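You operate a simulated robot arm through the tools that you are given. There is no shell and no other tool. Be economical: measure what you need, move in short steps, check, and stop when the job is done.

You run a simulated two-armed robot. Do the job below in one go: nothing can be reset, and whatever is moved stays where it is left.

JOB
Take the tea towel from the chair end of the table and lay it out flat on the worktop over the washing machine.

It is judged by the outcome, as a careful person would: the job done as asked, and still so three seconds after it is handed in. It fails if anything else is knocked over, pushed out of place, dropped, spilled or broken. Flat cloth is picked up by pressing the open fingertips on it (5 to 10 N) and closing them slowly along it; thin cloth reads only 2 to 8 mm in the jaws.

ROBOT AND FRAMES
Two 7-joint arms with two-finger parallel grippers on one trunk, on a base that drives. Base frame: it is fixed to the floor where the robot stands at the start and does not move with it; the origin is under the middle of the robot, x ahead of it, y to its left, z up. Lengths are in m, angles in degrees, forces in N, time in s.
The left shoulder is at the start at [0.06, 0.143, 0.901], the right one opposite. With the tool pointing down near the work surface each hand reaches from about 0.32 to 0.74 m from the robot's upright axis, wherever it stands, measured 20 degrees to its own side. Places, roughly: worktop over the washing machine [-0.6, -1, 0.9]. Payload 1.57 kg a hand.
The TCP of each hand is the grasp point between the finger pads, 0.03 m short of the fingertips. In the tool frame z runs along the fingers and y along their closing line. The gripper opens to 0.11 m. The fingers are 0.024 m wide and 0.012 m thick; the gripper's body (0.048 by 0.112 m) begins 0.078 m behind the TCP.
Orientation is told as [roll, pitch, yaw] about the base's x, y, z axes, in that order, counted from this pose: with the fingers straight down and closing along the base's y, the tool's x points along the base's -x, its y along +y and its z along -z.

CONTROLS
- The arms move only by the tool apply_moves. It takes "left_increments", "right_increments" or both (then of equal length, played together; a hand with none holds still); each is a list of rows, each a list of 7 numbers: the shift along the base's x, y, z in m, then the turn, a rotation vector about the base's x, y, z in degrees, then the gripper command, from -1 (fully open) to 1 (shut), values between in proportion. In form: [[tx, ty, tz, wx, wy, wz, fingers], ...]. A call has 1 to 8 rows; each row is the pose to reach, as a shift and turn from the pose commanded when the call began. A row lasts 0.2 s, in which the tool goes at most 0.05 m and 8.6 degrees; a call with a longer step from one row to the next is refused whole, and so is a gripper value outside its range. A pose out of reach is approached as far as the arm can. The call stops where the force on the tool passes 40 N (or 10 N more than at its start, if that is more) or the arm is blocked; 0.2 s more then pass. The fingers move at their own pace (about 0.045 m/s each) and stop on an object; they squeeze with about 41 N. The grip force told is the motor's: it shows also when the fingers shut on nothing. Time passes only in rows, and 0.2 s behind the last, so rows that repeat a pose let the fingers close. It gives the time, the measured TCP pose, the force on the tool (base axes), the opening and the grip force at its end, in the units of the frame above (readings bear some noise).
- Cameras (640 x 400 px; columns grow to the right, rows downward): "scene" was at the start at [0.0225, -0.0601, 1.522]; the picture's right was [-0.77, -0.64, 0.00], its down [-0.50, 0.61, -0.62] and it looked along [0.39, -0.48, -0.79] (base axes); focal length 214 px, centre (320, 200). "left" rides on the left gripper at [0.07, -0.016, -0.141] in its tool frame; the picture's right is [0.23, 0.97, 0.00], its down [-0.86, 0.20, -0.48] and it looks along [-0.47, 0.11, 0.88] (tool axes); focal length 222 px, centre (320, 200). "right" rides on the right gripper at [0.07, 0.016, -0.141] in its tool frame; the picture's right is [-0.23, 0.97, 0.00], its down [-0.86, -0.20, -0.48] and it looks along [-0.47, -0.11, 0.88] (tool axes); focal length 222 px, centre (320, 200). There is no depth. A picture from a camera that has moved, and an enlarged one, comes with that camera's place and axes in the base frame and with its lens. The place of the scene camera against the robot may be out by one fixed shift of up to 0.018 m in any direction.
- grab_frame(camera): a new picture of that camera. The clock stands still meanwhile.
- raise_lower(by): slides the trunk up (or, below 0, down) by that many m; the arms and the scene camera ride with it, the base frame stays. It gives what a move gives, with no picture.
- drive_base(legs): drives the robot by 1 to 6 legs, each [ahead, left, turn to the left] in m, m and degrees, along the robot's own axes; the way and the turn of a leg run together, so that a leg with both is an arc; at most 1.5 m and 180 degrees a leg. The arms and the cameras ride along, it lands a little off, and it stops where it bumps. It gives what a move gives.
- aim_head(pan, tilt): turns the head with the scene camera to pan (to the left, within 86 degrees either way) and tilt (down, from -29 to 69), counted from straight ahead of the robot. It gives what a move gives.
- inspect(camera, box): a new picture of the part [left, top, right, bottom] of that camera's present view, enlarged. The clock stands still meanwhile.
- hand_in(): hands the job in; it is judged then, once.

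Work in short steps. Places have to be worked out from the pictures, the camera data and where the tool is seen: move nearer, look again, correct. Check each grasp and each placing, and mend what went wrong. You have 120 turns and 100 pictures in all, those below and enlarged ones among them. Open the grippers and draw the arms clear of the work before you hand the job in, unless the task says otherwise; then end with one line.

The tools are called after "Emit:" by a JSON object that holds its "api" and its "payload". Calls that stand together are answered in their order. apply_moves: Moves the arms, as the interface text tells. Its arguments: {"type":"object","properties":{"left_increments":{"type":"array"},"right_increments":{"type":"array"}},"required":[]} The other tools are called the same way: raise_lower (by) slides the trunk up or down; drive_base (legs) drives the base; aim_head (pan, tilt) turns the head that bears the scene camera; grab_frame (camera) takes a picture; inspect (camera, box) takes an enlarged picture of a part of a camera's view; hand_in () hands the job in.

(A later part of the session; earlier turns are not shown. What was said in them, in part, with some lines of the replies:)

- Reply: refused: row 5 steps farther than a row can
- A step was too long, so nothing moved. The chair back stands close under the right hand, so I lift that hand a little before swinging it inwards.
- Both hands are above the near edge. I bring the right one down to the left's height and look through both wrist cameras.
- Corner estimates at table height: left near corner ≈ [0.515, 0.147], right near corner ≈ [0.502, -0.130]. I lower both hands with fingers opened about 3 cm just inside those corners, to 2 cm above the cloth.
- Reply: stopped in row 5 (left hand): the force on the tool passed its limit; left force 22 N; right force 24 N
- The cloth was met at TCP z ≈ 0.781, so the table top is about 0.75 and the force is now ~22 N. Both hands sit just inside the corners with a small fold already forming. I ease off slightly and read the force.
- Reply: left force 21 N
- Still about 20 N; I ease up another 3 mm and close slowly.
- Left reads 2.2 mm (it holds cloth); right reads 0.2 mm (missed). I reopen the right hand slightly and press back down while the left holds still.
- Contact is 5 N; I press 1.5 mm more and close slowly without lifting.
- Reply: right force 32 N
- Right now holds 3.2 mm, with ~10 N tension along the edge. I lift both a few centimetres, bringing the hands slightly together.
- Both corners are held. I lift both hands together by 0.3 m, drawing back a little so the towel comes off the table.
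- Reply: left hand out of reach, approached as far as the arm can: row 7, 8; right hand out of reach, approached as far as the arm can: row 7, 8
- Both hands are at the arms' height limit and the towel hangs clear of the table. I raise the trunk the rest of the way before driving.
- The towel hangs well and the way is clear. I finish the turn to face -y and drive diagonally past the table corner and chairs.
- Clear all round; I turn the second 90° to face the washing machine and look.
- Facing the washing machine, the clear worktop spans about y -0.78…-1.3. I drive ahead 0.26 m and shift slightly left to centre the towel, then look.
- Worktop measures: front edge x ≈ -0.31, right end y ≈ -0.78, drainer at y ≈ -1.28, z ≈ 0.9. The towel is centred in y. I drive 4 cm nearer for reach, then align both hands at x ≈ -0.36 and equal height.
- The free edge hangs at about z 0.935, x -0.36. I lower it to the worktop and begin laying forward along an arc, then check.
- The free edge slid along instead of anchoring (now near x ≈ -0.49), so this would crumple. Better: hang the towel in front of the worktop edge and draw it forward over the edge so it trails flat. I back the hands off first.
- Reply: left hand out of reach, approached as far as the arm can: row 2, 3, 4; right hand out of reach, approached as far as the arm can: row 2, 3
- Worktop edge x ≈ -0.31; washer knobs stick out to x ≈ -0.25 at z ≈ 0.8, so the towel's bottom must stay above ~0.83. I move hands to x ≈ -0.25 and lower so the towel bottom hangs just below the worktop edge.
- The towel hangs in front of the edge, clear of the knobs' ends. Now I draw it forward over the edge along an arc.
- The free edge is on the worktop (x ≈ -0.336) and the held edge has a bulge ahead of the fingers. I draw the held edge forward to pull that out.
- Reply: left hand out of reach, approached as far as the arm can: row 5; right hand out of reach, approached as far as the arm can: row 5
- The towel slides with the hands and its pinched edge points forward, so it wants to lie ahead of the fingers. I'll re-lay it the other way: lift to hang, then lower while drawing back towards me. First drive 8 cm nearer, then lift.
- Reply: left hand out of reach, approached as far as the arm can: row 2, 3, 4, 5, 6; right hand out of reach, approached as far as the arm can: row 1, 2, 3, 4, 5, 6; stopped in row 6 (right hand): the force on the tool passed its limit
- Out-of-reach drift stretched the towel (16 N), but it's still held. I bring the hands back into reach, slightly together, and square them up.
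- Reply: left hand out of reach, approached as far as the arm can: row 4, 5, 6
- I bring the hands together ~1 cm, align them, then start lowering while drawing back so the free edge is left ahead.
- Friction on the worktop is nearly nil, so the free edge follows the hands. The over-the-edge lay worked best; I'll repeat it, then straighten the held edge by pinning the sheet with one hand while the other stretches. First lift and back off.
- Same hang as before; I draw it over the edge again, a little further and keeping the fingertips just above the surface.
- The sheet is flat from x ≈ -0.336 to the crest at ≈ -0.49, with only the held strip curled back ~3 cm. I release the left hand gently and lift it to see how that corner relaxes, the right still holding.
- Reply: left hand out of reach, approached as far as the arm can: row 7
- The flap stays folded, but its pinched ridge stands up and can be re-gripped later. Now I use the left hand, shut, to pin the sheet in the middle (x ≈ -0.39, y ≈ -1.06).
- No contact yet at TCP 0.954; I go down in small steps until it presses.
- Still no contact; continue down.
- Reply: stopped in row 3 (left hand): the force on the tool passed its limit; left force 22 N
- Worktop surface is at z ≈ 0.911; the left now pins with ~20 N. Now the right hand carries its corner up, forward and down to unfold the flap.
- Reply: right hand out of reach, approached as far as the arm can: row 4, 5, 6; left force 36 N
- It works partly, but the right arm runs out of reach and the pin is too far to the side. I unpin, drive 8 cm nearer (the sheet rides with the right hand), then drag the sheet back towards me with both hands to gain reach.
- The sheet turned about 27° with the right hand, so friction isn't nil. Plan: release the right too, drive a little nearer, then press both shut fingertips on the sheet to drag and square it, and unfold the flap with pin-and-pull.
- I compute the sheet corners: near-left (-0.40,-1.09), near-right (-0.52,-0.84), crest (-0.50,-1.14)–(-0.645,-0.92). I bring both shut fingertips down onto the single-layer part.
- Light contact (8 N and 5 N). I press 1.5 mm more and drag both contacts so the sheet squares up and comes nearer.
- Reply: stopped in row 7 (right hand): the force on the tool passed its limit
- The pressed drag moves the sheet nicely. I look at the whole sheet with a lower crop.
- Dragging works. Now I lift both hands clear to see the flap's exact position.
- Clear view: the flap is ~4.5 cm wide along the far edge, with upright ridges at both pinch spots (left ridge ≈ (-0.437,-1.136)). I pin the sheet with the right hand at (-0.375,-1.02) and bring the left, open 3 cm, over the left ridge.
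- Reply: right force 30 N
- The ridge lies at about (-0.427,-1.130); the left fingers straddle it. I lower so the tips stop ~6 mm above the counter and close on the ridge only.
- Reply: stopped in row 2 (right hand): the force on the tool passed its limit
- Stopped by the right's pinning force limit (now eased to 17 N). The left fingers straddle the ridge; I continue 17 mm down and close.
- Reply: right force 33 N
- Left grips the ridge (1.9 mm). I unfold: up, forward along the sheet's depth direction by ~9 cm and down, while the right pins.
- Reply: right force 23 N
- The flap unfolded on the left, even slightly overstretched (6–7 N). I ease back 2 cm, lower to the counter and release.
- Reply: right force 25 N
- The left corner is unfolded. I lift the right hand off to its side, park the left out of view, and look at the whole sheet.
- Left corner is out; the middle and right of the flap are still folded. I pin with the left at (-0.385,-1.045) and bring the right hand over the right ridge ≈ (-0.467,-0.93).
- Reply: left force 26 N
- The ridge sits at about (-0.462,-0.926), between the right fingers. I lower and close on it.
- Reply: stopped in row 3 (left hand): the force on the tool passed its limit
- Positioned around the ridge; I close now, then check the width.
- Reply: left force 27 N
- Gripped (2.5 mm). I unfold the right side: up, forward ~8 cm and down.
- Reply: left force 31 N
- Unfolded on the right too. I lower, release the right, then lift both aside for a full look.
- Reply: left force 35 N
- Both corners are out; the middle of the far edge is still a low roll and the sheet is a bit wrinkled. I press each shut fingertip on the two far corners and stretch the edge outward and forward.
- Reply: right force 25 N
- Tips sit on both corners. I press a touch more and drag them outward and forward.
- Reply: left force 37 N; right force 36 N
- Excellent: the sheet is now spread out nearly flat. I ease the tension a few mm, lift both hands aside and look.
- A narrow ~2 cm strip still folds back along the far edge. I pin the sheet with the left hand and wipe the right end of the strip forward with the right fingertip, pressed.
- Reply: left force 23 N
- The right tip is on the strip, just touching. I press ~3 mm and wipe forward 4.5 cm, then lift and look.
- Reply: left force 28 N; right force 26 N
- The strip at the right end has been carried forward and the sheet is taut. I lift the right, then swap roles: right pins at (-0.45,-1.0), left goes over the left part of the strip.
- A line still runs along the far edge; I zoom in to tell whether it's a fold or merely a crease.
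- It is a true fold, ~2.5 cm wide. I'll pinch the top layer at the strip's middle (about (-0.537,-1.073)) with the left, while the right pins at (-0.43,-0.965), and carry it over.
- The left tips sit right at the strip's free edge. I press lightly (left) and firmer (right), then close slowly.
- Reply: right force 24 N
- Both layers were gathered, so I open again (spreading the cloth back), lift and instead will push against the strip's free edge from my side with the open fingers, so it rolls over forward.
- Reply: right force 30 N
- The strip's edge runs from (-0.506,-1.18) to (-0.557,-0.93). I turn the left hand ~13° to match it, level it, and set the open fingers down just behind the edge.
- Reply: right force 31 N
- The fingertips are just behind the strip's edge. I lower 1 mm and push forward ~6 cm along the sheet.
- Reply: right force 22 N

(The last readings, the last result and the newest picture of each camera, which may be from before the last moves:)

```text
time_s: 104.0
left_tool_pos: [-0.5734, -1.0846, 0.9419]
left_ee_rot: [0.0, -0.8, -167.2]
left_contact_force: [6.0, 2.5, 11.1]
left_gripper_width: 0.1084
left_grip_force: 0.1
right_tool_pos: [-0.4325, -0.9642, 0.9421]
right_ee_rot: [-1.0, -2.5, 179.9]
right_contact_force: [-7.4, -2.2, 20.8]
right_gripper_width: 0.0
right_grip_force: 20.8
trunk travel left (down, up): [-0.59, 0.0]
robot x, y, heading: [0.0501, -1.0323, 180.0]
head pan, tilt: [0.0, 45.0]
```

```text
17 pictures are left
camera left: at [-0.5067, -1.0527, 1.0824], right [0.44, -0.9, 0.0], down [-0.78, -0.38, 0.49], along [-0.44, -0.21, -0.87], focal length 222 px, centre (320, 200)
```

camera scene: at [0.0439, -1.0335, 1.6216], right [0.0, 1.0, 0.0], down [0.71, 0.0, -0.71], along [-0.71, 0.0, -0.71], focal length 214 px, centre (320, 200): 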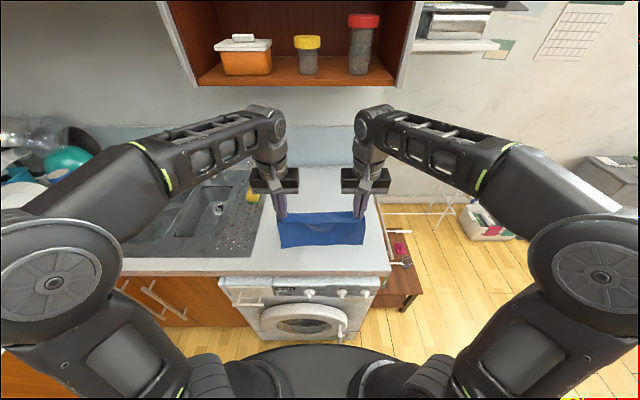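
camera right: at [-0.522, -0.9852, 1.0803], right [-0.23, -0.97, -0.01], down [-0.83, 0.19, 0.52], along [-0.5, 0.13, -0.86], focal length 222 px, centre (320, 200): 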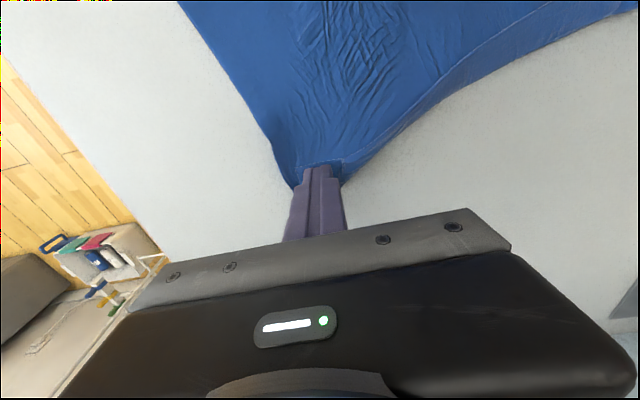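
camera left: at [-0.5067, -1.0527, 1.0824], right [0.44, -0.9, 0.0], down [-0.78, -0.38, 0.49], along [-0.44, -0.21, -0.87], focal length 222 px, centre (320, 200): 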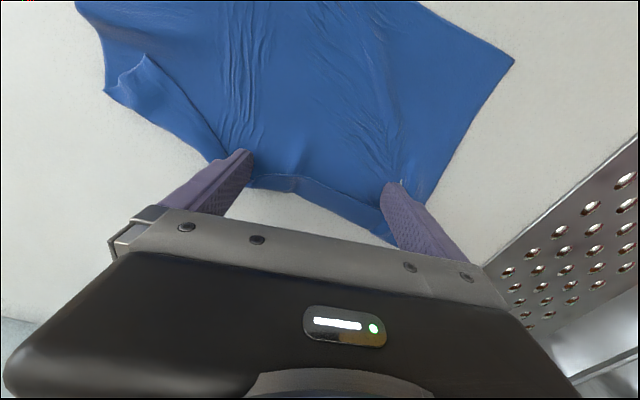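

The cloth is now drawn forward between the fingers. I lift the left away and inspect the strip.

Emit:
{"api": "apply_moves", "payload": {"left_increments": [[0.002, 0, 0.01, 0, 0, 0, -1], [0.002, 0, 0.04, 0, 0, 0, -1], [0.03, -0.03, 0.06, 0, 0, 0, -1], [0.06, -0.06, 0.065, 0, 0, 0, -1], [0.08, -0.1, 0.065, 0, 0, 0, -1], [0.1, -0.14, 0.065, 0, 0, 0, -1]], "right_increments": [[0, 0, 0, 0, 0, 0, 1], [0, 0, 0.03, 0, 0, 0, 1], [0, 0.02, 0.06, 0, 0, 0, 1], [0, 0.06, 0.065, 0, 0, 0, 1], [0, 0.1, 0.065, 0, 0, 0, 1], [0, 0.14, 0.065, 0, 0, 0, 1]]}}

Emit:
{"api": "inspect", "payload": {"camera": "scene", "box": [264, 200, 368, 265]}}

```text
time_s: 105.4
left_tool_pos: [-0.4725, -1.2248, 1.0058]
left_ee_rot: [0.1, -0.8, -167.1]
left_contact_force: [0.5, -0.6, -0.1]
left_gripper_width: 0.11
left_grip_force: 0.1
right_tool_pos: [-0.4332, -0.8231, 1.006]
right_ee_rot: [-1.0, -2.3, 180.0]
right_contact_force: [-0.4, 0.7, -0.1]
right_gripper_width: 0.0001
right_grip_force: 21.0
trunk travel left (down, up): [-0.59, 0.0]
robot x, y, heading: [0.0533, -1.0312, 179.8]
head pan, tilt: [0.0, 45.0]
```

```text
6.15 times, centred on (316, 232) of scene
camera zoom: at [0.0052, -1.0326, 1.6216], right [0.0, 1.0, 0.0], down [0.71, 0.0, -0.71], along [-0.71, 0.0, -0.71], focal length 1320 px, centre (345, 0)
```

zoom: 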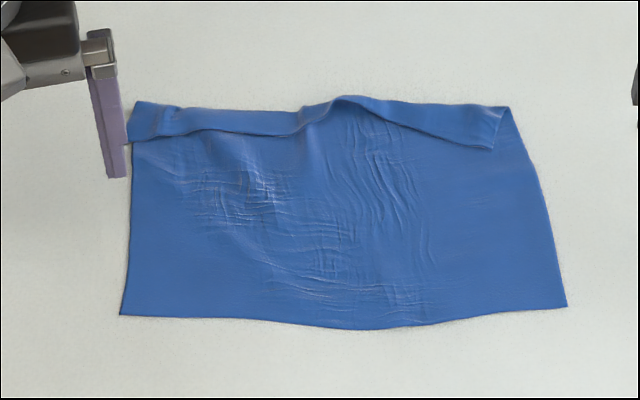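

It works: the sheet is square now and the strip is unfolded in the middle; left and right parts remain. I do the left part next: right pins at (-0.47,-0.995), left open fingers go behind the left strip edge.

Emit:
{"api": "apply_moves", "payload": {"left_increments": [[-0.02, 0.03, 0, 0, 0, -6.5, -1], [-0.04, 0.06, 0, 0, 0, -13, -1], [-0.06, 0.09, 0, 0, 0, -13, -1], [-0.078, 0.115, -0.015, 0, 0, -13, -1], [-0.078, 0.115, -0.04, 0, 0, -13, -1], [-0.078, 0.115, -0.055, 0, 0, -13, -1], [-0.078, 0.115, -0.062, 0, 0, -13, -1], [-0.078, 0.115, -0.065, 0, 0, -13, -1]], "right_increments": [[-0.01, -0.04, 0, 0, 0, 0, 1], [-0.02, -0.08, 0, 0, 0, 0, 1], [-0.03, -0.12, 0, 0, 0, 0, 1], [-0.037, -0.155, -0.01, 0, 0, 0, 1], [-0.037, -0.172, -0.035, 0, 0, 0, 1], [-0.037, -0.172, -0.055, 0, 0, 0, 1], [-0.037, -0.172, -0.064, 0, 0, 0, 1], [-0.037, -0.172, -0.0665, 0, 0, 0, 1]]}}

Emit:
{"api": "grab_frame", "payload": {"camera": "left"}}

```text
time_s: 107.2
left_tool_pos: [-0.5517, -1.109, 0.9423]
left_ee_rot: [0.1, -1.1, 179.9]
left_contact_force: [0.1, 0.9, 9.8]
left_gripper_width: 0.11
left_grip_force: 0.0
right_tool_pos: [-0.4712, -0.995, 0.9422]
right_ee_rot: [-1.0, -2.4, 179.8]
right_contact_force: [-1.2, 1.8, 10.6]
right_gripper_width: 0.0
right_grip_force: 21.3
trunk travel left (down, up): [-0.59, 0.0]
robot x, y, heading: [0.0546, -1.0298, 179.7]
head pan, tilt: [0.0, 45.0]
```

```text
15 pictures are left
camera left: at [-0.4798, -1.0936, 1.0827], right [0.23, -0.97, 0.0], down [-0.85, -0.2, 0.49], along [-0.48, -0.11, -0.87], focal length 222 px, centre (320, 200)
```

left: 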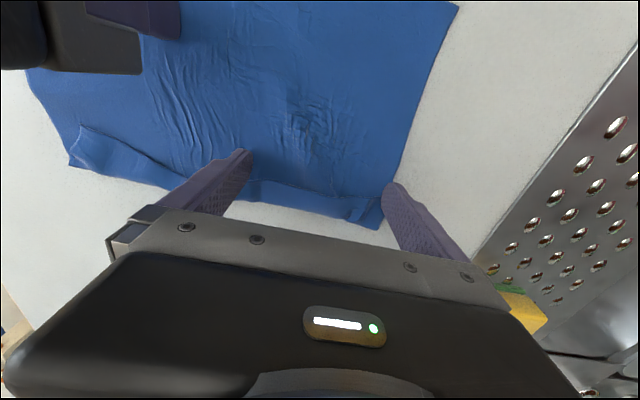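

The outer finger is at the very edge of the towel; I narrow the opening to ~8 cm, press slightly and push forward 5.5 cm.

Emit:
{"api": "apply_moves", "payload": {"left_increments": [[0, 0, 0.004, 0, 0, 0, -0.5], [0, 0, 0.004, 0, 0, 0, -0.5], [0, 0, 0.0, 0, 0, 0, -0.5], [-0.012, 0, 0.0, 0, 0, 0, -0.5], [-0.025, 0, 0.0, 0, 0, 0, -0.5], [-0.037, 0, 0.0, 0, 0, 0, -0.5], [-0.048, 0, 0.0, 0, 0, 0, -0.5], [-0.058, 0, 0.0, 0, 0, 0, -0.5]], "right_increments": [[0, 0, -0.001, 0, 0, 0, 1], [0, 0, -0.001, 0, 0, 0, 1], [0, 0, -0.001, 0, 0, 0, 1], [0, 0, -0.001, 0, 0, 0, 1], [0, 0, -0.001, 0, 0, 0, 1], [0, 0, -0.001, 0, 0, 0, 1], [0, 0, -0.001, 0, 0, 0, 1], [0, 0, -0.001, 0, 0, 0, 1]]}}

Emit:
{"api": "grab_frame", "payload": {"camera": "left"}}

```text
time_s: 108.5
left_tool_pos: [-0.5801, -1.1091, 0.9418]
left_ee_rot: [0.0, -1.0, 179.9]
left_contact_force: [-0.1, -0.4, 4.7]
left_gripper_width: 0.0824
left_grip_force: 0.2
right_tool_pos: [-0.4719, -0.9948, 0.9415]
right_ee_rot: [-0.9, -2.6, 179.7]
right_contact_force: [0.2, 0.7, 11.5]
right_gripper_width: 0.0
right_grip_force: 21.3
trunk travel left (down, up): [-0.59, 0.0]
robot x, y, heading: [0.0495, -1.033, 179.5]
head pan, tilt: [0.0, 45.0]
stopped in row 6 (right hand): the force on the tool passed its limit (the readings are from after the stop); the commanded pose is now the measured one
```

```text
14 pictures are left
camera left: at [-0.5088, -1.0934, 1.083], right [0.23, -0.97, 0.0], down [-0.85, -0.2, 0.49], along [-0.48, -0.11, -0.87], focal length 222 px, centre (320, 200)
```

left: 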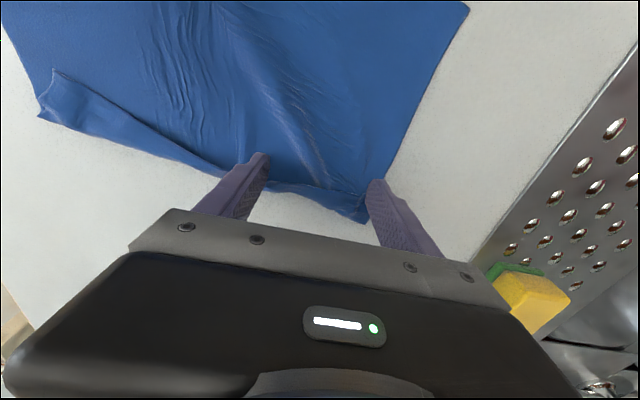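

Stopped midway by the right's force limit; the strip is rolling forward. I continue another 3.5 cm.

Emit:
{"api": "apply_moves", "payload": {"left_increments": [[-0.008, 0, -0.0005, 0, 0, 0, -0.5], [-0.016, 0, -0.0005, 0, 0, 0, -0.5], [-0.024, 0, -0.0005, 0, 0, 0, -0.5], [-0.032, 0, -0.0005, 0, 0, 0, -0.5], [-0.038, 0, -0.0005, 0, 0, 0, -0.5]]}}

Emit:
{"api": "grab_frame", "payload": {"camera": "left"}}

```text
time_s: 109.7
left_tool_pos: [-0.618, -1.1096, 0.9416]
left_ee_rot: [0.1, -1.0, 179.9]
left_contact_force: [5.2, 2.2, 12.3]
left_gripper_width: 0.0805
left_grip_force: 0.0
right_tool_pos: [-0.4708, -0.995, 0.942]
right_ee_rot: [-0.9, -2.7, 179.8]
right_contact_force: [-6.8, -1.9, 14.4]
right_gripper_width: 0.0003
right_grip_force: 20.7
trunk travel left (down, up): [-0.59, 0.0]
robot x, y, heading: [0.054, -1.0319, 179.7]
head pan, tilt: [0.0, 45.0]
```

```text
13 pictures are left
camera left: at [-0.5454, -1.0944, 1.0829], right [0.23, -0.97, 0.0], down [-0.85, -0.2, 0.49], along [-0.48, -0.11, -0.87], focal length 222 px, centre (320, 200)
```

left: 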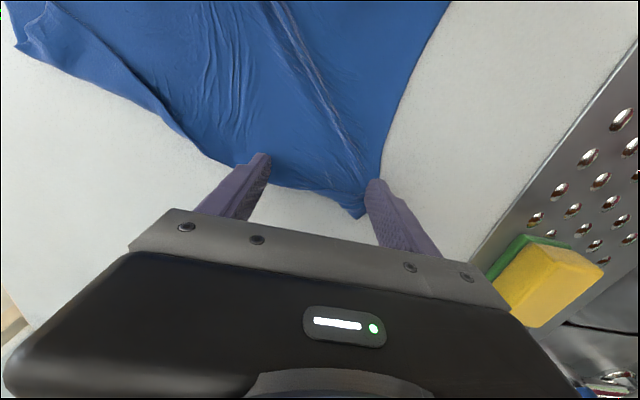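

The left section is unfolded. I lift both aside and look once.

Emit:
{"api": "apply_moves", "payload": {"left_increments": [[0.002, 0, 0.01, 0, 0, 0, -0.5], [0.002, 0, 0.04, 0, 0, 0, 0], [0.03, -0.02, 0.06, 0, 0, 0, 1], [0.07, -0.05, 0.065, 0, 0, 0, 1], [0.11, -0.08, 0.065, 0, 0, 0, 1], [0.14, -0.11, 0.065, 0, 0, 0, 1]], "right_increments": [[0, 0, 0, 0, 0, 0, 1], [0, 0, 0.03, 0, 0, 0, 1], [0, 0.03, 0.06, 0, 0, 0, 0.2], [0, 0.07, 0.065, 0, 0, 0, -0.5], [0, 0.12, 0.065, 0, 0, 0, -0.5], [0, 0.165, 0.065, 0, 0, 0, -0.5]]}}

Emit:
{"api": "inspect", "payload": {"camera": "scene", "box": [264, 200, 368, 265]}}

```text
refused: row 4 steps farther than a row can; nothing moved
```

```text
6.15 times, centred on (316, 232) of scene
camera zoom: at [0.0068, -1.0325, 1.6218], right [0.0, 1.0, 0.0], down [0.71, 0.0, -0.71], along [-0.71, 0.0, -0.71], focal length 1320 px, centre (345, 0)
```

zoom: 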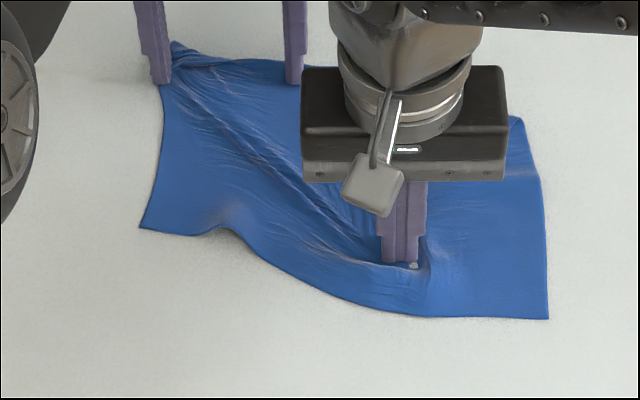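

Refused for step length. I lift with shorter steps.

Emit:
{"api": "apply_moves", "payload": {"left_increments": [[0.002, 0, 0.01, 0, 0, 0, -0.5], [0.002, 0, 0.04, 0, 0, 0, 0], [0.02, -0.015, 0.06, 0, 0, 0, 1], [0.05, -0.035, 0.065, 0, 0, 0, 1], [0.08, -0.06, 0.065, 0, 0, 0, 1], [0.11, -0.085, 0.065, 0, 0, 0, 1], [0.14, -0.11, 0.065, 0, 0, 0, 1]], "right_increments": [[0, 0, 0, 0, 0, 0, 1], [0, 0, 0.03, 0, 0, 0, 1], [0, 0.02, 0.06, 0, 0, 0, 0.2], [0, 0.06, 0.065, 0, 0, 0, -0.5], [0, 0.1, 0.065, 0, 0, 0, -0.5], [0, 0.14, 0.065, 0, 0, 0, -0.5], [0, 0.165, 0.065, 0, 0, 0, -0.5]]}}

Emit:
{"api": "inspect", "payload": {"camera": "scene", "box": [264, 200, 368, 265]}}

```text
time_s: 111.3
left_tool_pos: [-0.4775, -1.2201, 1.0051]
left_ee_rot: [0.1, -0.9, 179.9]
left_contact_force: [0.7, 0.0, 0.0]
left_gripper_width: 0.0
left_grip_force: 21.7
right_tool_pos: [-0.4677, -0.8309, 1.0042]
right_ee_rot: [-1.1, -2.5, 180.0]
right_contact_force: [-0.2, 0.7, -0.7]
right_gripper_width: 0.0825
right_grip_force: 0.0
trunk travel left (down, up): [-0.59, 0.0]
robot x, y, heading: [0.0522, -1.0325, 180.0]
head pan, tilt: [0.0, 45.0]
```

```text
6.15 times, centred on (316, 232) of scene
camera zoom: at [0.0051, -1.033, 1.6216], right [0.0, 1.0, 0.0], down [0.71, 0.0, -0.71], along [-0.71, 0.0, -0.71], focal length 1320 px, centre (345, 0)
```

zoom: 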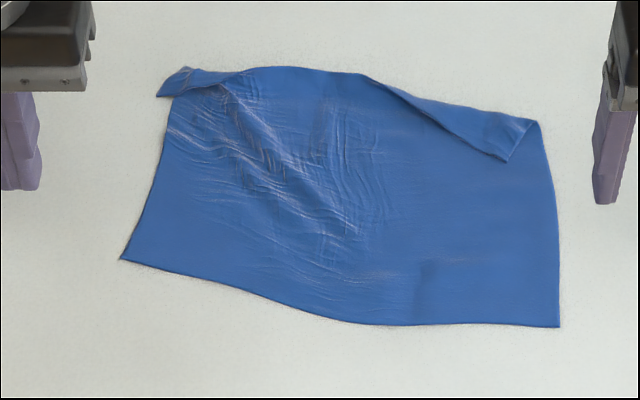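

Now unfolded along the middle; a small flap remains at the far-left corner and a diagonal one at the far-right. I do the right: left pins at (-0.42,-1.06); right, turned ~26° and opened 5 cm, goes behind its edge.

Emit:
{"api": "apply_moves", "payload": {"left_increments": [[0.01, 0.04, 0, 0, 0, 0, 1], [0.03, 0.08, 0, 0, 0, 0, 1], [0.045, 0.12, 0, 0, 0, 0, 1], [0.0575, 0.16, 0, 0, 0, 0, 1], [0.0575, 0.16, -0.03, 0, 0, 0, 1], [0.0575, 0.16, -0.055, 0, 0, 0, 1], [0.0575, 0.16, -0.063, 0, 0, 0, 1], [0.0575, 0.16, -0.0655, 0, 0, 0, 1]], "right_increments": [[-0.01, -0.02, 0, -1, 0, -6.5, 0.09], [-0.03, -0.05, 0, -1, 0, -13, 0.09], [-0.05, -0.08, 0, -1, 0, -19.5, 0.09], [-0.07, -0.11, 0, -1, 0, -26, 0.09], [-0.087, -0.133, -0.015, -1, 0, -26, 0.09], [-0.087, -0.133, -0.04, -1, 0, -26, 0.09], [-0.087, -0.133, -0.055, -1, 0, -26, 0.09], [-0.087, -0.133, -0.062, -1, 0, -26, 0.09]]}}

Emit:
{"api": "grab_frame", "payload": {"camera": "right"}}

```text
time_s: 113.1
left_tool_pos: [-0.4231, -1.0596, 0.9398]
left_ee_rot: [0.0, -1.1, 180.0]
left_contact_force: [0.5, -2.4, 16.0]
left_gripper_width: 0.0002
left_grip_force: 20.8
right_tool_pos: [-0.5563, -0.963, 0.9436]
right_ee_rot: [-0.1, -2.3, 153.8]
right_contact_force: [0.8, -0.1, -0.3]
right_gripper_width: 0.05
right_grip_force: 0.0
trunk travel left (down, up): [-0.59, 0.0]
robot x, y, heading: [0.0515, -1.0283, 179.8]
head pan, tilt: [0.0, 45.0]
```

```text
10 pictures are left
camera right: at [-0.4959, -1.0093, 1.0826], right [-0.63, -0.77, 0.01], down [-0.66, 0.55, 0.51], along [-0.4, 0.32, -0.86], focal length 222 px, centre (320, 200)
```

right: 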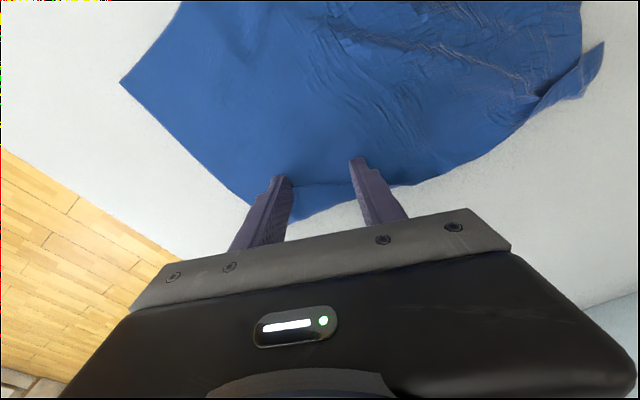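

The fingers are right behind the flap edge. I lower 3 mm and push outward-forward ~6.5 cm.

Emit:
{"api": "apply_moves", "payload": {"right_increments": [[0, 0, -0.003, 0, 0, 0, 0.09], [-0.009, 0.006, -0.003, 0, 0, 0, 0.09], [-0.018, 0.013, -0.003, 0, 0, 0, 0.09], [-0.027, 0.02, -0.003, 0, 0, 0, 0.09], [-0.036, 0.027, -0.003, 0, 0, 0, 0.09], [-0.045, 0.033, -0.003, 0, 0, 0, 0.09], [-0.053, 0.039, -0.003, 0, 0, 0, 0.09]]}}

Emit:
{"api": "grab_frame", "payload": {"camera": "right"}}

```text
time_s: 114.7
left_tool_pos: [-0.4208, -1.0595, 0.9405]
left_ee_rot: [0.0, -1.2, 179.9]
left_contact_force: [-7.7, 2.3, 21.3]
left_gripper_width: 0.0
left_grip_force: 21.9
right_tool_pos: [-0.6093, -0.9262, 0.9416]
right_ee_rot: [0.0, -2.3, 153.8]
right_contact_force: [5.1, -4.9, 12.7]
right_gripper_width: 0.0489
right_grip_force: 0.2
trunk travel left (down, up): [-0.59, 0.0]
robot x, y, heading: [0.0504, -1.0354, 179.8]
head pan, tilt: [0.0, 45.0]
```

```text
9 pictures are left
camera right: at [-0.5485, -0.9729, 1.0804], right [-0.63, -0.77, 0.01], down [-0.66, 0.55, 0.51], along [-0.4, 0.32, -0.86], focal length 222 px, centre (320, 200)
```

right: 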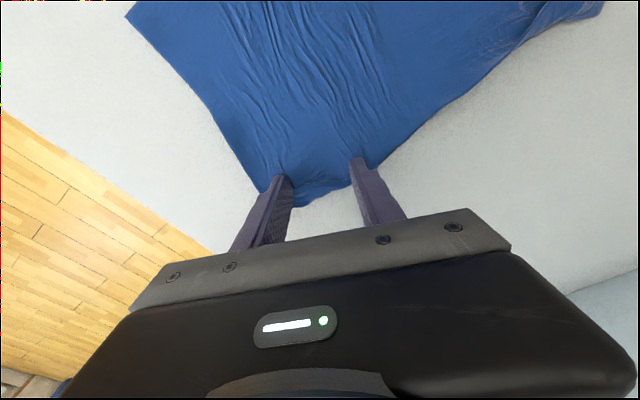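

Right corner unfolded; I keep the right pressing there as the pin, lift the left and look at the far-left corner.

Emit:
{"api": "apply_moves", "payload": {"left_increments": [[0, 0, 0.03, 0, 0, 0, 1], [0, -0.03, 0.06, 0, 0, 0, 1], [0, -0.07, 0.065, 0, 0, 0, 1], [-0.01, -0.11, 0.065, 0, 0, 0, 0.4], [-0.02, -0.15, 0.065, 0, 0, 0, 0.4], [-0.03, -0.18, 0.065, 0, 0, 0, 0.4]]}}

Emit:
{"api": "inspect", "payload": {"camera": "scene", "box": [264, 200, 368, 265]}}

```text
time_s: 116.1
left_tool_pos: [-0.4512, -1.2407, 1.0049]
left_ee_rot: [0.1, -0.8, 180.0]
left_contact_force: [0.2, 0.0, -0.3]
left_gripper_width: 0.033
left_grip_force: 0.1
right_tool_pos: [-0.6115, -0.9242, 0.9423]
right_ee_rot: [0.0, -2.4, 153.6]
right_contact_force: [-4.2, 1.4, 23.2]
right_gripper_width: 0.0488
right_grip_force: 0.0
trunk travel left (down, up): [-0.59, 0.0]
robot x, y, heading: [0.0466, -1.0288, 179.6]
head pan, tilt: [0.0, 45.0]
```

```text
6.15 times, centred on (316, 232) of scene
camera zoom: at [0.0061, -1.0332, 1.6217], right [0.0, 1.0, 0.0], down [0.71, 0.0, -0.71], along [-0.71, 0.0, -0.71], focal length 1320 px, centre (345, 0)
```

zoom: 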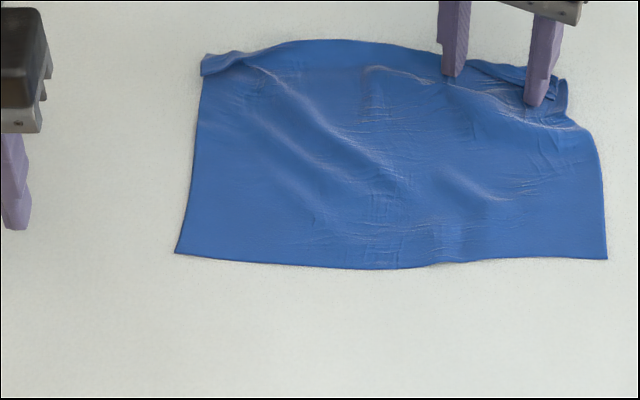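

Nearly all unfolded; only the small far-left corner fold remains (edge ≈ (-0.625,-1.118)). I bring the left tips just behind it.

Emit:
{"api": "apply_moves", "payload": {"left_increments": [[-0.025, 0.02, 0, 0, 0, 0, 0.4], [-0.055, 0.045, 0, 0, 0, 0, 0.4], [-0.085, 0.07, 0, 0, 0, 0, 0.4], [-0.115, 0.095, 0, 0, 0, 0, 0.4], [-0.14, 0.115, -0.01, 0, 0, 0, 0.4], [-0.157, 0.126, -0.03, 0, 0, 0, 0.4], [-0.157, 0.126, -0.055, 0, 0, 0, 0.4], [-0.157, 0.126, -0.064, 0, 0, 0, 0.4]]}}

Emit:
{"api": "grab_frame", "payload": {"camera": "left"}}

```text
time_s: 117.9
left_tool_pos: [-0.6057, -1.114, 0.9421]
left_ee_rot: [0.1, -1.0, 179.9]
left_contact_force: [-0.2, 0.0, 1.3]
left_gripper_width: 0.0327
left_grip_force: 0.0
right_tool_pos: [-0.6108, -0.9256, 0.9425]
right_ee_rot: [0.2, -2.4, 153.9]
right_contact_force: [-2.1, 1.9, 27.0]
right_gripper_width: 0.0491
right_grip_force: 0.1
trunk travel left (down, up): [-0.59, 0.0]
robot x, y, heading: [0.0487, -1.0317, 179.6]
head pan, tilt: [0.0, 45.0]
```

```text
7 pictures are left
camera left: at [-0.5344, -1.0973, 1.0827], right [0.23, -0.97, 0.0], down [-0.85, -0.2, 0.49], along [-0.48, -0.11, -0.87], focal length 222 px, centre (320, 200)
```

left: 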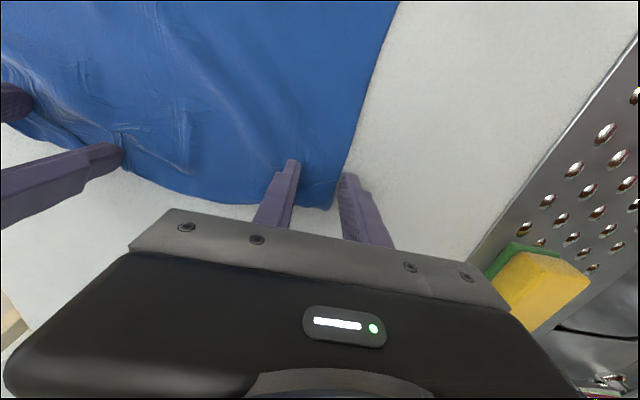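

The corner lies between the fingers. I shut them over the corner, press and drag it outward and forward to stretch the sheet against the right hand.

Emit:
{"api": "apply_moves", "payload": {"left_increments": [[0.0, 0.012, 0.006, 0, 0, 0, 1], [0.0, 0.012, 0.006, 0, 0, 0, 1], [0, 0.012, -0.002, 0, 0, 0, 1], [-0.006, 0.005, -0.003, 0, 0, 0, 1], [-0.012, -0.002, -0.003, 0, 0, 0, 1], [-0.018, -0.01, -0.003, 0, 0, 0, 1], [-0.024, -0.018, -0.003, 0, 0, 0, 1], [-0.028, -0.024, -0.003, 0, 0, 0, 1]], "right_increments": [[0, 0, 0.0007, 0, 0, 0, 0.09], [0, 0, 0.0007, 0, 0, 0, 0.09], [0, 0, 0.0007, 0, 0, 0, 0.09], [0, 0, 0.0007, 0, 0, 0, 0.09], [0, 0, 0.0007, 0, 0, 0, 0.09], [0, 0, 0.0007, 0, 0, 0, 0.09], [0, 0, 0.0007, 0, 0, 0, 0.09], [0, 0, 0.0007, 0, 0, 0, 0.09]]}}

Emit:
{"api": "inspect", "payload": {"camera": "scene", "box": [264, 200, 368, 265]}}

```text
time_s: 119.7
left_tool_pos: [-0.6337, -1.135, 0.9412]
left_ee_rot: [0.0, -1.2, 179.9]
left_contact_force: [2.9, 14.1, 29.0]
left_gripper_width: 0.0026
left_grip_force: 23.6
right_tool_pos: [-0.6079, -0.9248, 0.9417]
right_ee_rot: [0.1, -2.3, 153.7]
right_contact_force: [-0.3, -7.1, 9.0]
right_gripper_width: 0.0471
right_grip_force: 0.0
trunk travel left (down, up): [-0.59, 0.0]
robot x, y, heading: [0.0525, -1.0308, 179.8]
head pan, tilt: [0.0, 45.0]
```

```text
6.15 times, centred on (316, 232) of scene
camera zoom: at [0.0089, -1.0313, 1.6218], right [0.0, 1.0, 0.0], down [0.7, 0.0, -0.71], along [-0.71, 0.0, -0.7], focal length 1320 px, centre (345, 0)
```

zoom: 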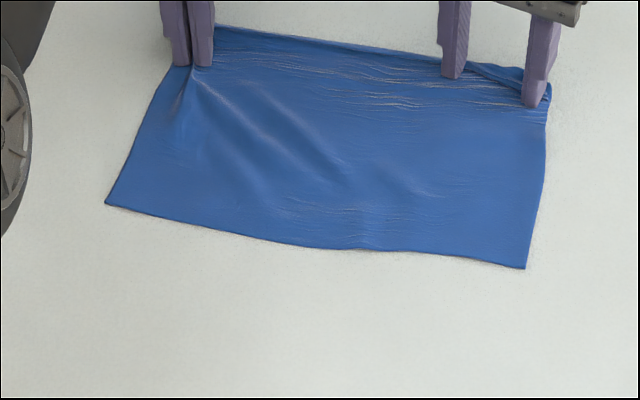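

Now the towel is spread nearly fully flat. I release the small pinch at the left, ease and lift both hands clear, and look.

Emit:
{"api": "apply_moves", "payload": {"left_increments": [[0, 0.003, 0.001, 0, 0, 0, 1], [0, 0.003, 0.001, 0, 0, 0, 0.7], [0, 0.003, 0.001, 0, 0, 0, 0.4], [0, 0.003, 0.002, 0, 0, 0, 0.4], [0, 0.003, 0.03, 0, 0, 0, 0.4], [0.02, -0.02, 0.06, 0, 0, 0, 0.4], [0.05, -0.05, 0.065, 0, 0, 0, 1], [0.08, -0.09, 0.065, 0, 0, 0, 1]], "right_increments": [[0, 0, 0, 0, 0, 0, 0.09], [0, 0, 0, 0, 0, 0, 0.09], [0, 0, 0, 0, 0, 0, 0.09], [0, 0, 0.002, 0, 0, 0, 0.09], [0, 0, 0.03, 0, 0, 0, 0.09], [0.01, 0.03, 0.06, 0, 0, 6, 0.09], [0.03, 0.06, 0.065, 0, 0, 13, 1], [0.05, 0.09, 0.065, 0, 0, 20, 1]]}}

Emit:
{"api": "inspect", "payload": {"camera": "scene", "box": [264, 200, 368, 265]}}

```text
time_s: 121.5
left_tool_pos: [-0.5544, -1.2298, 1.0026]
left_ee_rot: [0.2, -1.0, 179.9]
left_contact_force: [0.6, -0.5, -0.1]
left_gripper_width: 0.0002
left_grip_force: 10.8
right_tool_pos: [-0.5622, -0.8339, 1.0057]
right_ee_rot: [0.0, -2.3, 173.9]
right_contact_force: [-0.6, -0.8, 0.4]
right_gripper_width: 0.0002
right_grip_force: 0.0
trunk travel left (down, up): [-0.59, 0.0]
robot x, y, heading: [0.0482, -1.0302, 179.7]
head pan, tilt: [0.0, 45.0]
```

```text
6.15 times, centred on (316, 232) of scene
camera zoom: at [0.006, -1.0329, 1.6216], right [0.0, 1.0, 0.0], down [0.71, 0.0, -0.71], along [-0.71, 0.0, -0.71], focal length 1320 px, centre (345, 0)
```

zoom: 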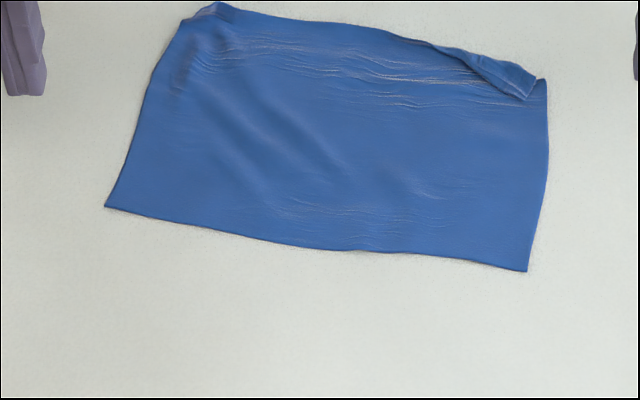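

Almost done: just a small fold at the far-right corner. I pin with the left at (-0.50,-1.06) and set the right, turned again and opened 3 cm, behind that fold.

Emit:
{"api": "apply_moves", "payload": {"left_increments": [[0.015, 0.04, 0, 0, 0, 0, 1], [0.03, 0.08, 0, 0, 0, 0, 1], [0.045, 0.12, 0, 0, 0, 0, 1], [0.054, 0.16, 0, 0, 0, 0, 1], [0.054, 0.17, -0.03, 0, 0, 0, 1], [0.054, 0.17, -0.05, 0, 0, 0, 1], [0.054, 0.17, -0.06, 0, 0, 0, 1], [0.054, 0.17, -0.063, 0, 0, 0, 1]], "right_increments": [[-0.005, -0.02, 0, 0, 0, -6.5, 0.4], [-0.015, -0.045, 0, 0, 0, -13, 0.4], [-0.025, -0.07, 0, 0, 0, -20, 0.4], [-0.035, -0.09, 0, 0, 0, -20, 0.4], [-0.043, -0.101, -0.02, 0, 0, -20, 0.4], [-0.043, -0.101, -0.045, 0, 0, -20, 0.4], [-0.043, -0.101, -0.058, 0, 0, -20, 0.4], [-0.043, -0.101, -0.063, 0, 0, -20, 0.4]]}}

Emit:
{"api": "grab_frame", "payload": {"camera": "right"}}

```text
time_s: 123.3
left_tool_pos: [-0.5023, -1.0566, 0.9412]
left_ee_rot: [0.0, -1.0, 179.9]
left_contact_force: [0.9, 0.2, 5.5]
left_gripper_width: 0.0
left_grip_force: 21.3
right_tool_pos: [-0.6043, -0.9343, 0.9439]
right_ee_rot: [-0.1, -2.2, 153.8]
right_contact_force: [0.7, -0.4, 0.6]
right_gripper_width: 0.0329
right_grip_force: 0.1
trunk travel left (down, up): [-0.59, 0.0]
robot x, y, heading: [0.0519, -1.0287, 179.7]
head pan, tilt: [0.0, 45.0]
```

```text
4 pictures are left
camera right: at [-0.5432, -0.9823, 1.0832], right [-0.63, -0.77, 0.01], down [-0.66, 0.55, 0.51], along [-0.4, 0.32, -0.86], focal length 222 px, centre (320, 200)
```

right: 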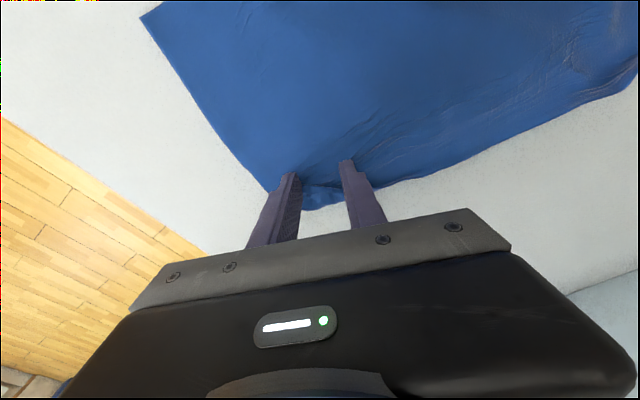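

Well placed. I press and push the corner fold outward-forward 5 cm, then lift straight up.

Emit:
{"api": "apply_moves", "payload": {"right_increments": [[0, 0, -0.003, 0, 0, 0, 0.4], [-0.008, 0.006, -0.0032, 0, 0, 0, 0.4], [-0.016, 0.012, -0.0032, 0, 0, 0, 0.4], [-0.024, 0.018, -0.0032, 0, 0, 0, 0.4], [-0.032, 0.024, -0.0032, 0, 0, 0, 0.4], [-0.038, 0.03, -0.0032, 0, 0, 0, 0.4], [-0.037, 0.028, 0.015, 0, 0, 0, 0.4], [-0.037, 0.028, 0.05, 0, 0, 0, 0.4]], "left_increments": [[0, 0, -0.0015, 0, 0, 0, 1], [0, 0, -0.0015, 0, 0, 0, 1], [0, 0, -0.0015, 0, 0, 0, 1], [0, 0, -0.0015, 0, 0, 0, 1], [0, 0, -0.0015, 0, 0, 0, 1], [0, 0, -0.0015, 0, 0, 0, 1], [0, 0, -0.0015, 0, 0, 0, 1], [0, 0, -0.0015, 0, 0, 0, 1]]}}

Emit:
{"api": "apply_moves", "payload": {"left_increments": [[0, 0, 0.03, 0, 0, 0, 1], [0.02, 0, 0.06, 0, 0, 0, 1], [0.05, -0.03, 0.07, 0, 0, 0, 1], [0.08, -0.06, 0.08, 0, 0, 0, 1], [0.1, -0.1, 0.08, 0, 0, 0, 1], [0.1, -0.14, 0.08, 0, 0, 0, 1]], "right_increments": [[0.01, 0.02, 0.01, 0, 0, 0, 0.4], [0.03, 0.05, 0.01, 0, 0, 6.5, 0.4], [0.06, 0.07, 0.01, 0, 0, 13, 0.4], [0.09, 0.08, 0.01, 0, 0, 19.5, 0.4], [0.12, 0.09, 0.01, 0, 0, 26, 0.4], [0.15, 0.1, 0.01, 0, 0, 26, 0.4]]}}

Emit:
{"api": "inspect", "payload": {"camera": "scene", "box": [260, 195, 372, 265]}}

```text
time_s: 125.1
left_tool_pos: [-0.5028, -1.0565, 0.9404]
left_ee_rot: [0.0, -1.2, 180.0]
left_contact_force: [-5.0, 0.4, 34.9]
left_gripper_width: 0.0
left_grip_force: 21.5
right_tool_pos: [-0.6412, -0.9061, 0.9941]
right_ee_rot: [0.2, -2.3, 153.9]
right_contact_force: [-1.1, 0.4, -0.4]
right_gripper_width: 0.033
right_grip_force: 0.1
trunk travel left (down, up): [-0.59, 0.0]
robot x, y, heading: [0.0507, -1.029, 179.5]
head pan, tilt: [0.0, 45.0]
```

```text
time_s: 126.5
left_tool_pos: [-0.4046, -1.1969, 1.0199]
left_ee_rot: [0.1, -1.0, 179.9]
left_contact_force: [0.3, -0.8, 0.0]
left_gripper_width: 0.0001
left_grip_force: 21.4
right_tool_pos: [-0.4928, -0.8061, 1.0041]
right_ee_rot: [0.0, -2.4, 179.9]
right_contact_force: [-0.3, -0.2, -0.2]
right_gripper_width: 0.033
right_grip_force: 0.1
trunk travel left (down, up): [-0.59, 0.0]
robot x, y, heading: [0.0521, -1.0336, 179.6]
head pan, tilt: [0.0, 45.0]
```

```text
5.71 times, centred on (316, 230) of scene
camera zoom: at [0.0049, -1.033, 1.6216], right [0.0, 1.0, 0.0], down [0.71, 0.0, -0.71], along [-0.71, 0.0, -0.71], focal length 1226 px, centre (343, 29)
```

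zoom: 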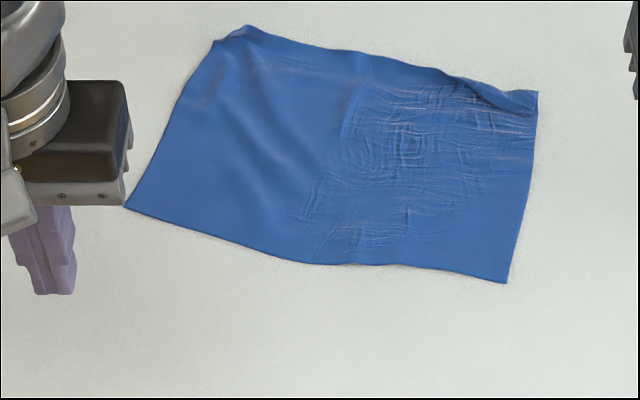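

Very nearly flat; a ~1 cm lip at the right corner and a slack wrinkle remain. One last stretch: press shut tips at the far-right and near-left corners and draw them apart slightly.

Emit:
{"api": "apply_moves", "payload": {"left_increments": [[-0.03, 0.01, 0, 0, 0, 0, 1], [-0.07, 0.02, 0, 0, 0, 0, 1], [-0.11, 0.035, 0, 0, 0, 0, 1], [-0.13, 0.042, -0.02, 0, 0, 0, 1], [-0.13, 0.042, -0.05, 0, 0, 0, 1], [-0.13, 0.042, -0.07, 0, 0, 0, 1], [-0.13, 0.042, -0.0795, 0, 0, 0, 1], [-0.13, 0.042, -0.0805, 0, 0, 0, 1]], "right_increments": [[-0.03, -0.02, 0, 0, 0, 0, 1], [-0.06, -0.05, 0, 0, 0, 0, 1], [-0.09, -0.08, 0, 0, 0, 0, 1], [-0.12, -0.106, 0, 0, 0, 0, 1], [-0.122, -0.106, -0.03, 0, 0, 0, 1], [-0.122, -0.106, -0.05, 0, 0, 0, 1], [-0.122, -0.106, -0.0625, 0, 0, 0, 1], [-0.122, -0.106, -0.064, 0, 0, 0, 1]]}}

Emit:
{"api": "apply_moves", "payload": {"left_increments": [[0, 0, -0.001, 0, 0, 0, 1], [0.003, -0.006, -0.001, 0, 0, 0, 1], [0.006, -0.012, -0.001, 0, 0, 0, 1], [0.009, -0.018, -0.001, 0, 0, 0, 1]], "right_increments": [[0, 0, -0.001, 0, 0, 0, 1], [-0.005, 0.004, -0.001, 0, 0, 0, 1], [-0.01, 0.009, -0.001, 0, 0, 0, 1], [-0.016, 0.014, -0.001, 0, 0, 0, 1]]}}

```text
time_s: 128.3
left_tool_pos: [-0.5332, -1.1554, 0.9424]
left_ee_rot: [0.0, -1.1, 179.9]
left_contact_force: [-1.7, -1.9, 14.2]
left_gripper_width: 0.0
left_grip_force: 21.5
right_tool_pos: [-0.6146, -0.9131, 0.943]
right_ee_rot: [-0.1, -2.6, 179.8]
right_contact_force: [-2.1, 1.0, 12.2]
right_gripper_width: 0.0001
right_grip_force: 21.4
trunk travel left (down, up): [-0.59, 0.0]
robot x, y, heading: [0.0498, -1.0292, 179.8]
head pan, tilt: [0.0, 45.0]
```

```text
time_s: 129.3
left_tool_pos: [-0.5206, -1.173, 0.9406]
left_ee_rot: [-0.1, -1.2, 179.9]
left_contact_force: [-3.3, 8.2, 27.4]
left_gripper_width: 0.0
left_grip_force: 21.4
right_tool_pos: [-0.6268, -0.9012, 0.9419]
right_ee_rot: [0.1, -2.5, 179.8]
right_contact_force: [6.3, -5.5, 28.7]
right_gripper_width: 0.0002
right_grip_force: 21.1
trunk travel left (down, up): [-0.59, 0.0]
robot x, y, heading: [0.0535, -1.0288, 179.6]
head pan, tilt: [0.0, 45.0]
```

The sheet is now gently taut (~8 N). I ease 2 mm and lift both hands straight up and clear, then look.

Emit:
{"api": "apply_moves", "payload": {"left_increments": [[-0.001, 0.002, 0.001, 0, 0, 0, 1], [-0.001, 0.002, 0.02, 0, 0, 0, 1], [0, 0, 0.055, 0, 0, 0, 1], [0.03, -0.01, 0.08, 0, 0, 0, 1], [0.07, -0.02, 0.09, 0, 0, 0, 0.5], [0.11, -0.03, 0.09, 0, 0, 0, 0], [0.15, -0.04, 0.09, 0, 0, 0, -0.5]], "right_increments": [[0.001, -0.001, 0.001, 0, 0, 0, 1], [0.001, -0.001, 0.02, 0, 0, 0, 1], [0, 0, 0.055, 0, 0, 0, 1], [0.03, 0.02, 0.07, 0, 0, 0, 1], [0.07, 0.03, 0.07, 0, 0, 0, 0.5], [0.11, 0.04, 0.07, 0, 0, 0, 0], [0.15, 0.05, 0.08, 0, 0, 0, -0.5]]}}

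Emit:
{"api": "inspect", "payload": {"camera": "scene", "box": [256, 190, 376, 265]}}

```text
time_s: 130.9
left_tool_pos: [-0.3707, -1.2131, 1.0258]
left_ee_rot: [0.1, -1.0, 180.0]
left_contact_force: [0.1, -0.5, -0.7]
left_gripper_width: 0.0643
left_grip_force: 0.1
right_tool_pos: [-0.4757, -0.8471, 1.0179]
right_ee_rot: [0.0, -2.4, 179.9]
right_contact_force: [0.1, 0.4, 0.6]
right_gripper_width: 0.0642
right_grip_force: 0.1
trunk travel left (down, up): [-0.59, 0.0]
robot x, y, heading: [0.05, -1.0338, 179.8]
head pan, tilt: [0.0, 45.0]
```

```text
5.33 times, centred on (316, 228) of scene
camera zoom: at [0.0071, -1.0329, 1.6216], right [0.0, 1.0, 0.0], down [0.71, 0.0, -0.71], along [-0.71, 0.0, -0.71], focal length 1144 px, centre (341, 53)
```

zoom: 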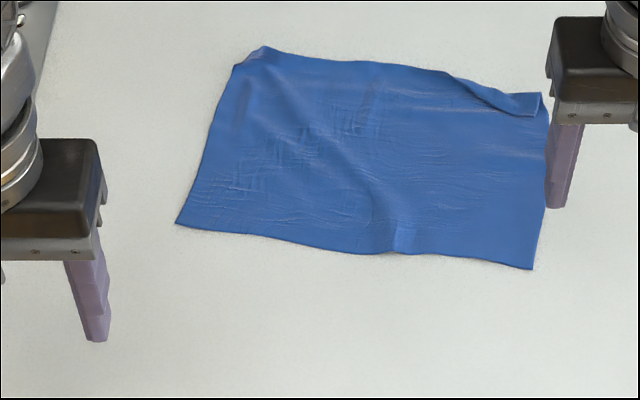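

A ~1.5 cm lip remains at the far-right corner. One more careful push there: left pins at (-0.52,-1.05), right (turned, opened 5 cm) sets down behind the lip.

Emit:
{"api": "apply_moves", "payload": {"left_increments": [[-0.03, 0.03, 0, 0, 0, 0, 0], [-0.06, 0.06, 0, 0, 0, 0, 1], [-0.09, 0.09, 0, 0, 0, 0, 1], [-0.12, 0.12, 0, 0, 0, 0, 1], [-0.15, 0.15, 0, 0, 0, 0, 1], [-0.15, 0.16, -0.04, 0, 0, 0, 1], [-0.15, 0.16, -0.075, 0, 0, 0, 1], [-0.15, 0.16, -0.0855, 0, 0, 0, 1]], "right_increments": [[-0.03, -0.01, 0, 0, 0, -6.5, 0.09], [-0.06, -0.03, 0, 0, 0, -13, 0.09], [-0.09, -0.05, 0, 0, 0, -19.5, 0.09], [-0.12, -0.065, 0, 0, 0, -26, 0.09], [-0.15, -0.074, -0.01, 0, 0, -26, 0.09], [-0.15, -0.074, -0.045, 0, 0, -26, 0.09], [-0.15, -0.074, -0.068, 0, 0, -26, 0.09], [-0.15, -0.074, -0.075, 0, 0, -26, 0.09]]}}

```text
time_s: 132.7
left_tool_pos: [-0.525, -1.0532, 0.9411]
left_ee_rot: [0.0, -1.1, 180.0]
left_contact_force: [-1.0, -1.2, 9.4]
left_gripper_width: 0.0
left_grip_force: 21.4
right_tool_pos: [-0.6295, -0.9238, 0.9428]
right_ee_rot: [0.0, -2.2, 153.8]
right_contact_force: [0.5, 1.3, 0.0]
right_gripper_width: 0.05
right_grip_force: 0.0
trunk travel left (down, up): [-0.59, 0.0]
robot x, y, heading: [0.0509, -1.0303, 179.7]
head pan, tilt: [0.0, 45.0]
```

Both are set. I press, push outward-forward about 4 cm, and lift straight up.

Emit:
{"api": "apply_moves", "payload": {"right_increments": [[0, 0, -0.002, 0, 0, 0, 0.09], [-0.007, 0.006, -0.0022, 0, 0, 0, 0.09], [-0.014, 0.012, -0.0022, 0, 0, 0, 0.09], [-0.021, 0.018, -0.0022, 0, 0, 0, 0.09], [-0.027, 0.025, -0.0022, 0, 0, 0, 0.09], [-0.032, 0.031, -0.0022, 0, 0, 0, 0.09], [-0.032, 0.031, 0.012, 0, 0, 0, 0.09], [-0.032, 0.031, 0.045, 0, 0, 0, 0.09]], "left_increments": [[0, 0, -0.001, 0, 0, 0, 1], [0, 0, -0.001, 0, 0, 0, 1], [0, 0, -0.001, 0, 0, 0, 1], [0, 0, -0.001, 0, 0, 0, 1], [0, 0, -0.001, 0, 0, 0, 1], [0, 0, -0.001, 0, 0, 0, 1], [0, 0, -0.001, 0, 0, 0, 1], [0, 0, -0.001, 0, 0, 0, 1]]}}

Emit:
{"api": "apply_moves", "payload": {"left_increments": [[0, 0, 0.03, 0, 0, 0, 1], [0.02, 0, 0.06, 0, 0, 0, 1], [0.05, -0.03, 0.07, 0, 0, 0, 0], [0.08, -0.06, 0.08, 0, 0, 0, -1], [0.12, -0.08, 0.09, 0, 0, 0, -1], [0.15, -0.11, 0.09, 0, 0, 0, -1]], "right_increments": [[0.01, 0.01, 0.02, 0, 0, 0, 0.09], [0.03, 0.03, 0.03, 0, 0, 6.5, 0.09], [0.06, 0.05, 0.03, 0, 0, 13, 0], [0.1, 0.06, 0.03, 0, 0, 19.5, -0.5], [0.14, 0.07, 0.03, 0, 0, 26, -1], [0.18, 0.07, 0.03, 0, 0, 26, -1]]}}

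Emit:
{"api": "inspect", "payload": {"camera": "scene", "box": [256, 190, 376, 265]}}

```text
time_s: 134.5
left_tool_pos: [-0.5234, -1.0529, 0.9406]
left_ee_rot: [0.0, -1.1, 180.0]
left_contact_force: [-4.6, -3.4, 32.3]
left_gripper_width: 0.0
left_grip_force: 21.3
right_tool_pos: [-0.6527, -0.891, 0.9646]
right_ee_rot: [0.1, -2.6, 153.8]
right_contact_force: [0.0, -0.6, -0.6]
right_gripper_width: 0.0499
right_grip_force: 0.0
right hand out of reach, approached as far as the arm can: row 6, 7, 8
trunk travel left (down, up): [-0.59, 0.0]
robot x, y, heading: [0.0563, -1.0305, 180.1]
head pan, tilt: [0.0, 45.0]
```

```text
time_s: 135.9
left_tool_pos: [-0.3728, -1.1638, 1.0302]
left_ee_rot: [0.1, -0.9, 180.0]
left_contact_force: [-0.3, -1.0, 0.0]
left_gripper_width: 0.0841
left_grip_force: 0.1
right_tool_pos: [-0.4703, -0.8226, 0.9969]
right_ee_rot: [0.0, -2.4, 179.8]
right_contact_force: [0.2, -0.4, 0.5]
right_gripper_width: 0.1097
right_grip_force: 0.0
trunk travel left (down, up): [-0.59, 0.0]
robot x, y, heading: [0.0504, -1.0315, 179.8]
head pan, tilt: [0.0, 45.0]
```

```text
5.33 times, centred on (316, 228) of scene
camera zoom: at [0.0062, -1.0338, 1.6216], right [0.0, 1.0, 0.0], down [0.71, 0.0, -0.71], along [-0.71, 0.0, -0.71], focal length 1144 px, centre (341, 53)
```

zoom: 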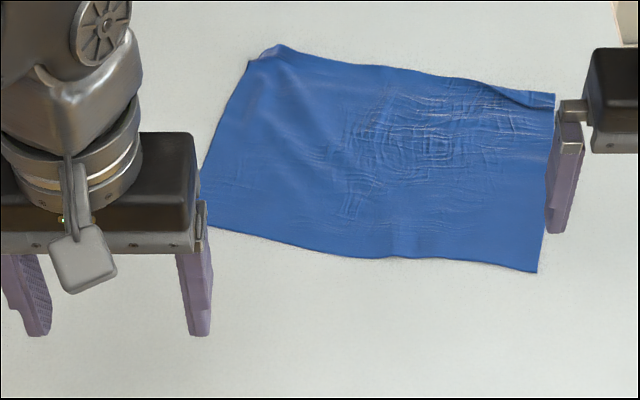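

The towel now lies flat with only a trace of lip. I open fully, raise the hands and back away from the worktop.

Emit:
{"api": "apply_moves", "payload": {"left_increments": [[0, 0, 0.03, 0, 0, 0, -1], [0, 0, 0.06, 0, 0, 0, -1], [0, 0, 0.06, 0, 0, 0, -1]], "right_increments": [[0, 0, 0.04, 0, 0, 0, -1], [0.03, 0, 0.07, 0, 0, 0, -1], [0.06, 0, 0.08, 0, 0, 0, -1]]}}

Emit:
{"api": "drive_base", "payload": {"legs": [[-0.25, 0, 0]]}}

Emit:
{"api": "grab_frame", "payload": {"camera": "scene"}}

```text
time_s: 136.7
left_tool_pos: [-0.3739, -1.1628, 1.0919]
left_ee_rot: [0.1, -0.9, 179.8]
left_contact_force: [1.0, 0.4, -0.4]
left_gripper_width: 0.11
left_grip_force: 0.0
right_tool_pos: [-0.4123, -0.8225, 1.0754]
right_ee_rot: [0.1, -2.3, 179.7]
right_contact_force: [1.0, 0.1, -0.5]
right_gripper_width: 0.1102
right_grip_force: 0.1
trunk travel left (down, up): [-0.59, 0.0]
robot x, y, heading: [0.0488, -1.0307, 179.9]
head pan, tilt: [0.0, 45.0]
```

```text
time_s: 138.6
left_tool_pos: [-0.1231, -1.1626, 1.0908]
left_ee_rot: [0.1, -0.9, 179.9]
left_contact_force: [0.4, 0.6, 0.7]
left_gripper_width: 0.1101
left_grip_force: 0.1
right_tool_pos: [-0.1636, -0.8225, 1.0746]
right_ee_rot: [0.0, -2.3, 179.7]
right_contact_force: [-0.7, 0.0, 0.8]
right_gripper_width: 0.1099
right_grip_force: 0.1
trunk travel left (down, up): [-0.59, 0.0]
robot x, y, heading: [0.3011, -1.0352, 179.7]
head pan, tilt: [0.0, 45.0]
```

```text
0 pictures are left
camera scene: at [0.2554, -1.0335, 1.6216], right [0.0, 1.0, 0.0], down [0.71, 0.0, -0.71], along [-0.71, 0.0, -0.71], focal length 214 px, centre (320, 200)
```

scene: 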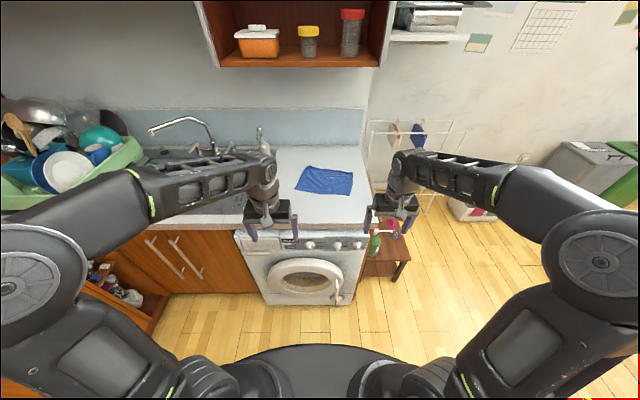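

The towel lies spread out on the worktop over the washing machine, nothing else is disturbed, and both hands are open and clear. I hand in.

Emit:
{"api": "hand_in", "payload": {}}

```text
The job is handed in.
```

The tea towel is laid out on the worktop over the washing machine. It lies flat apart from some light creasing, about a 1 cm turned lip at the far-right corner and a slight turn at the far-left one. Nothing else was knocked or moved that I could see, and both hands are open and clear.
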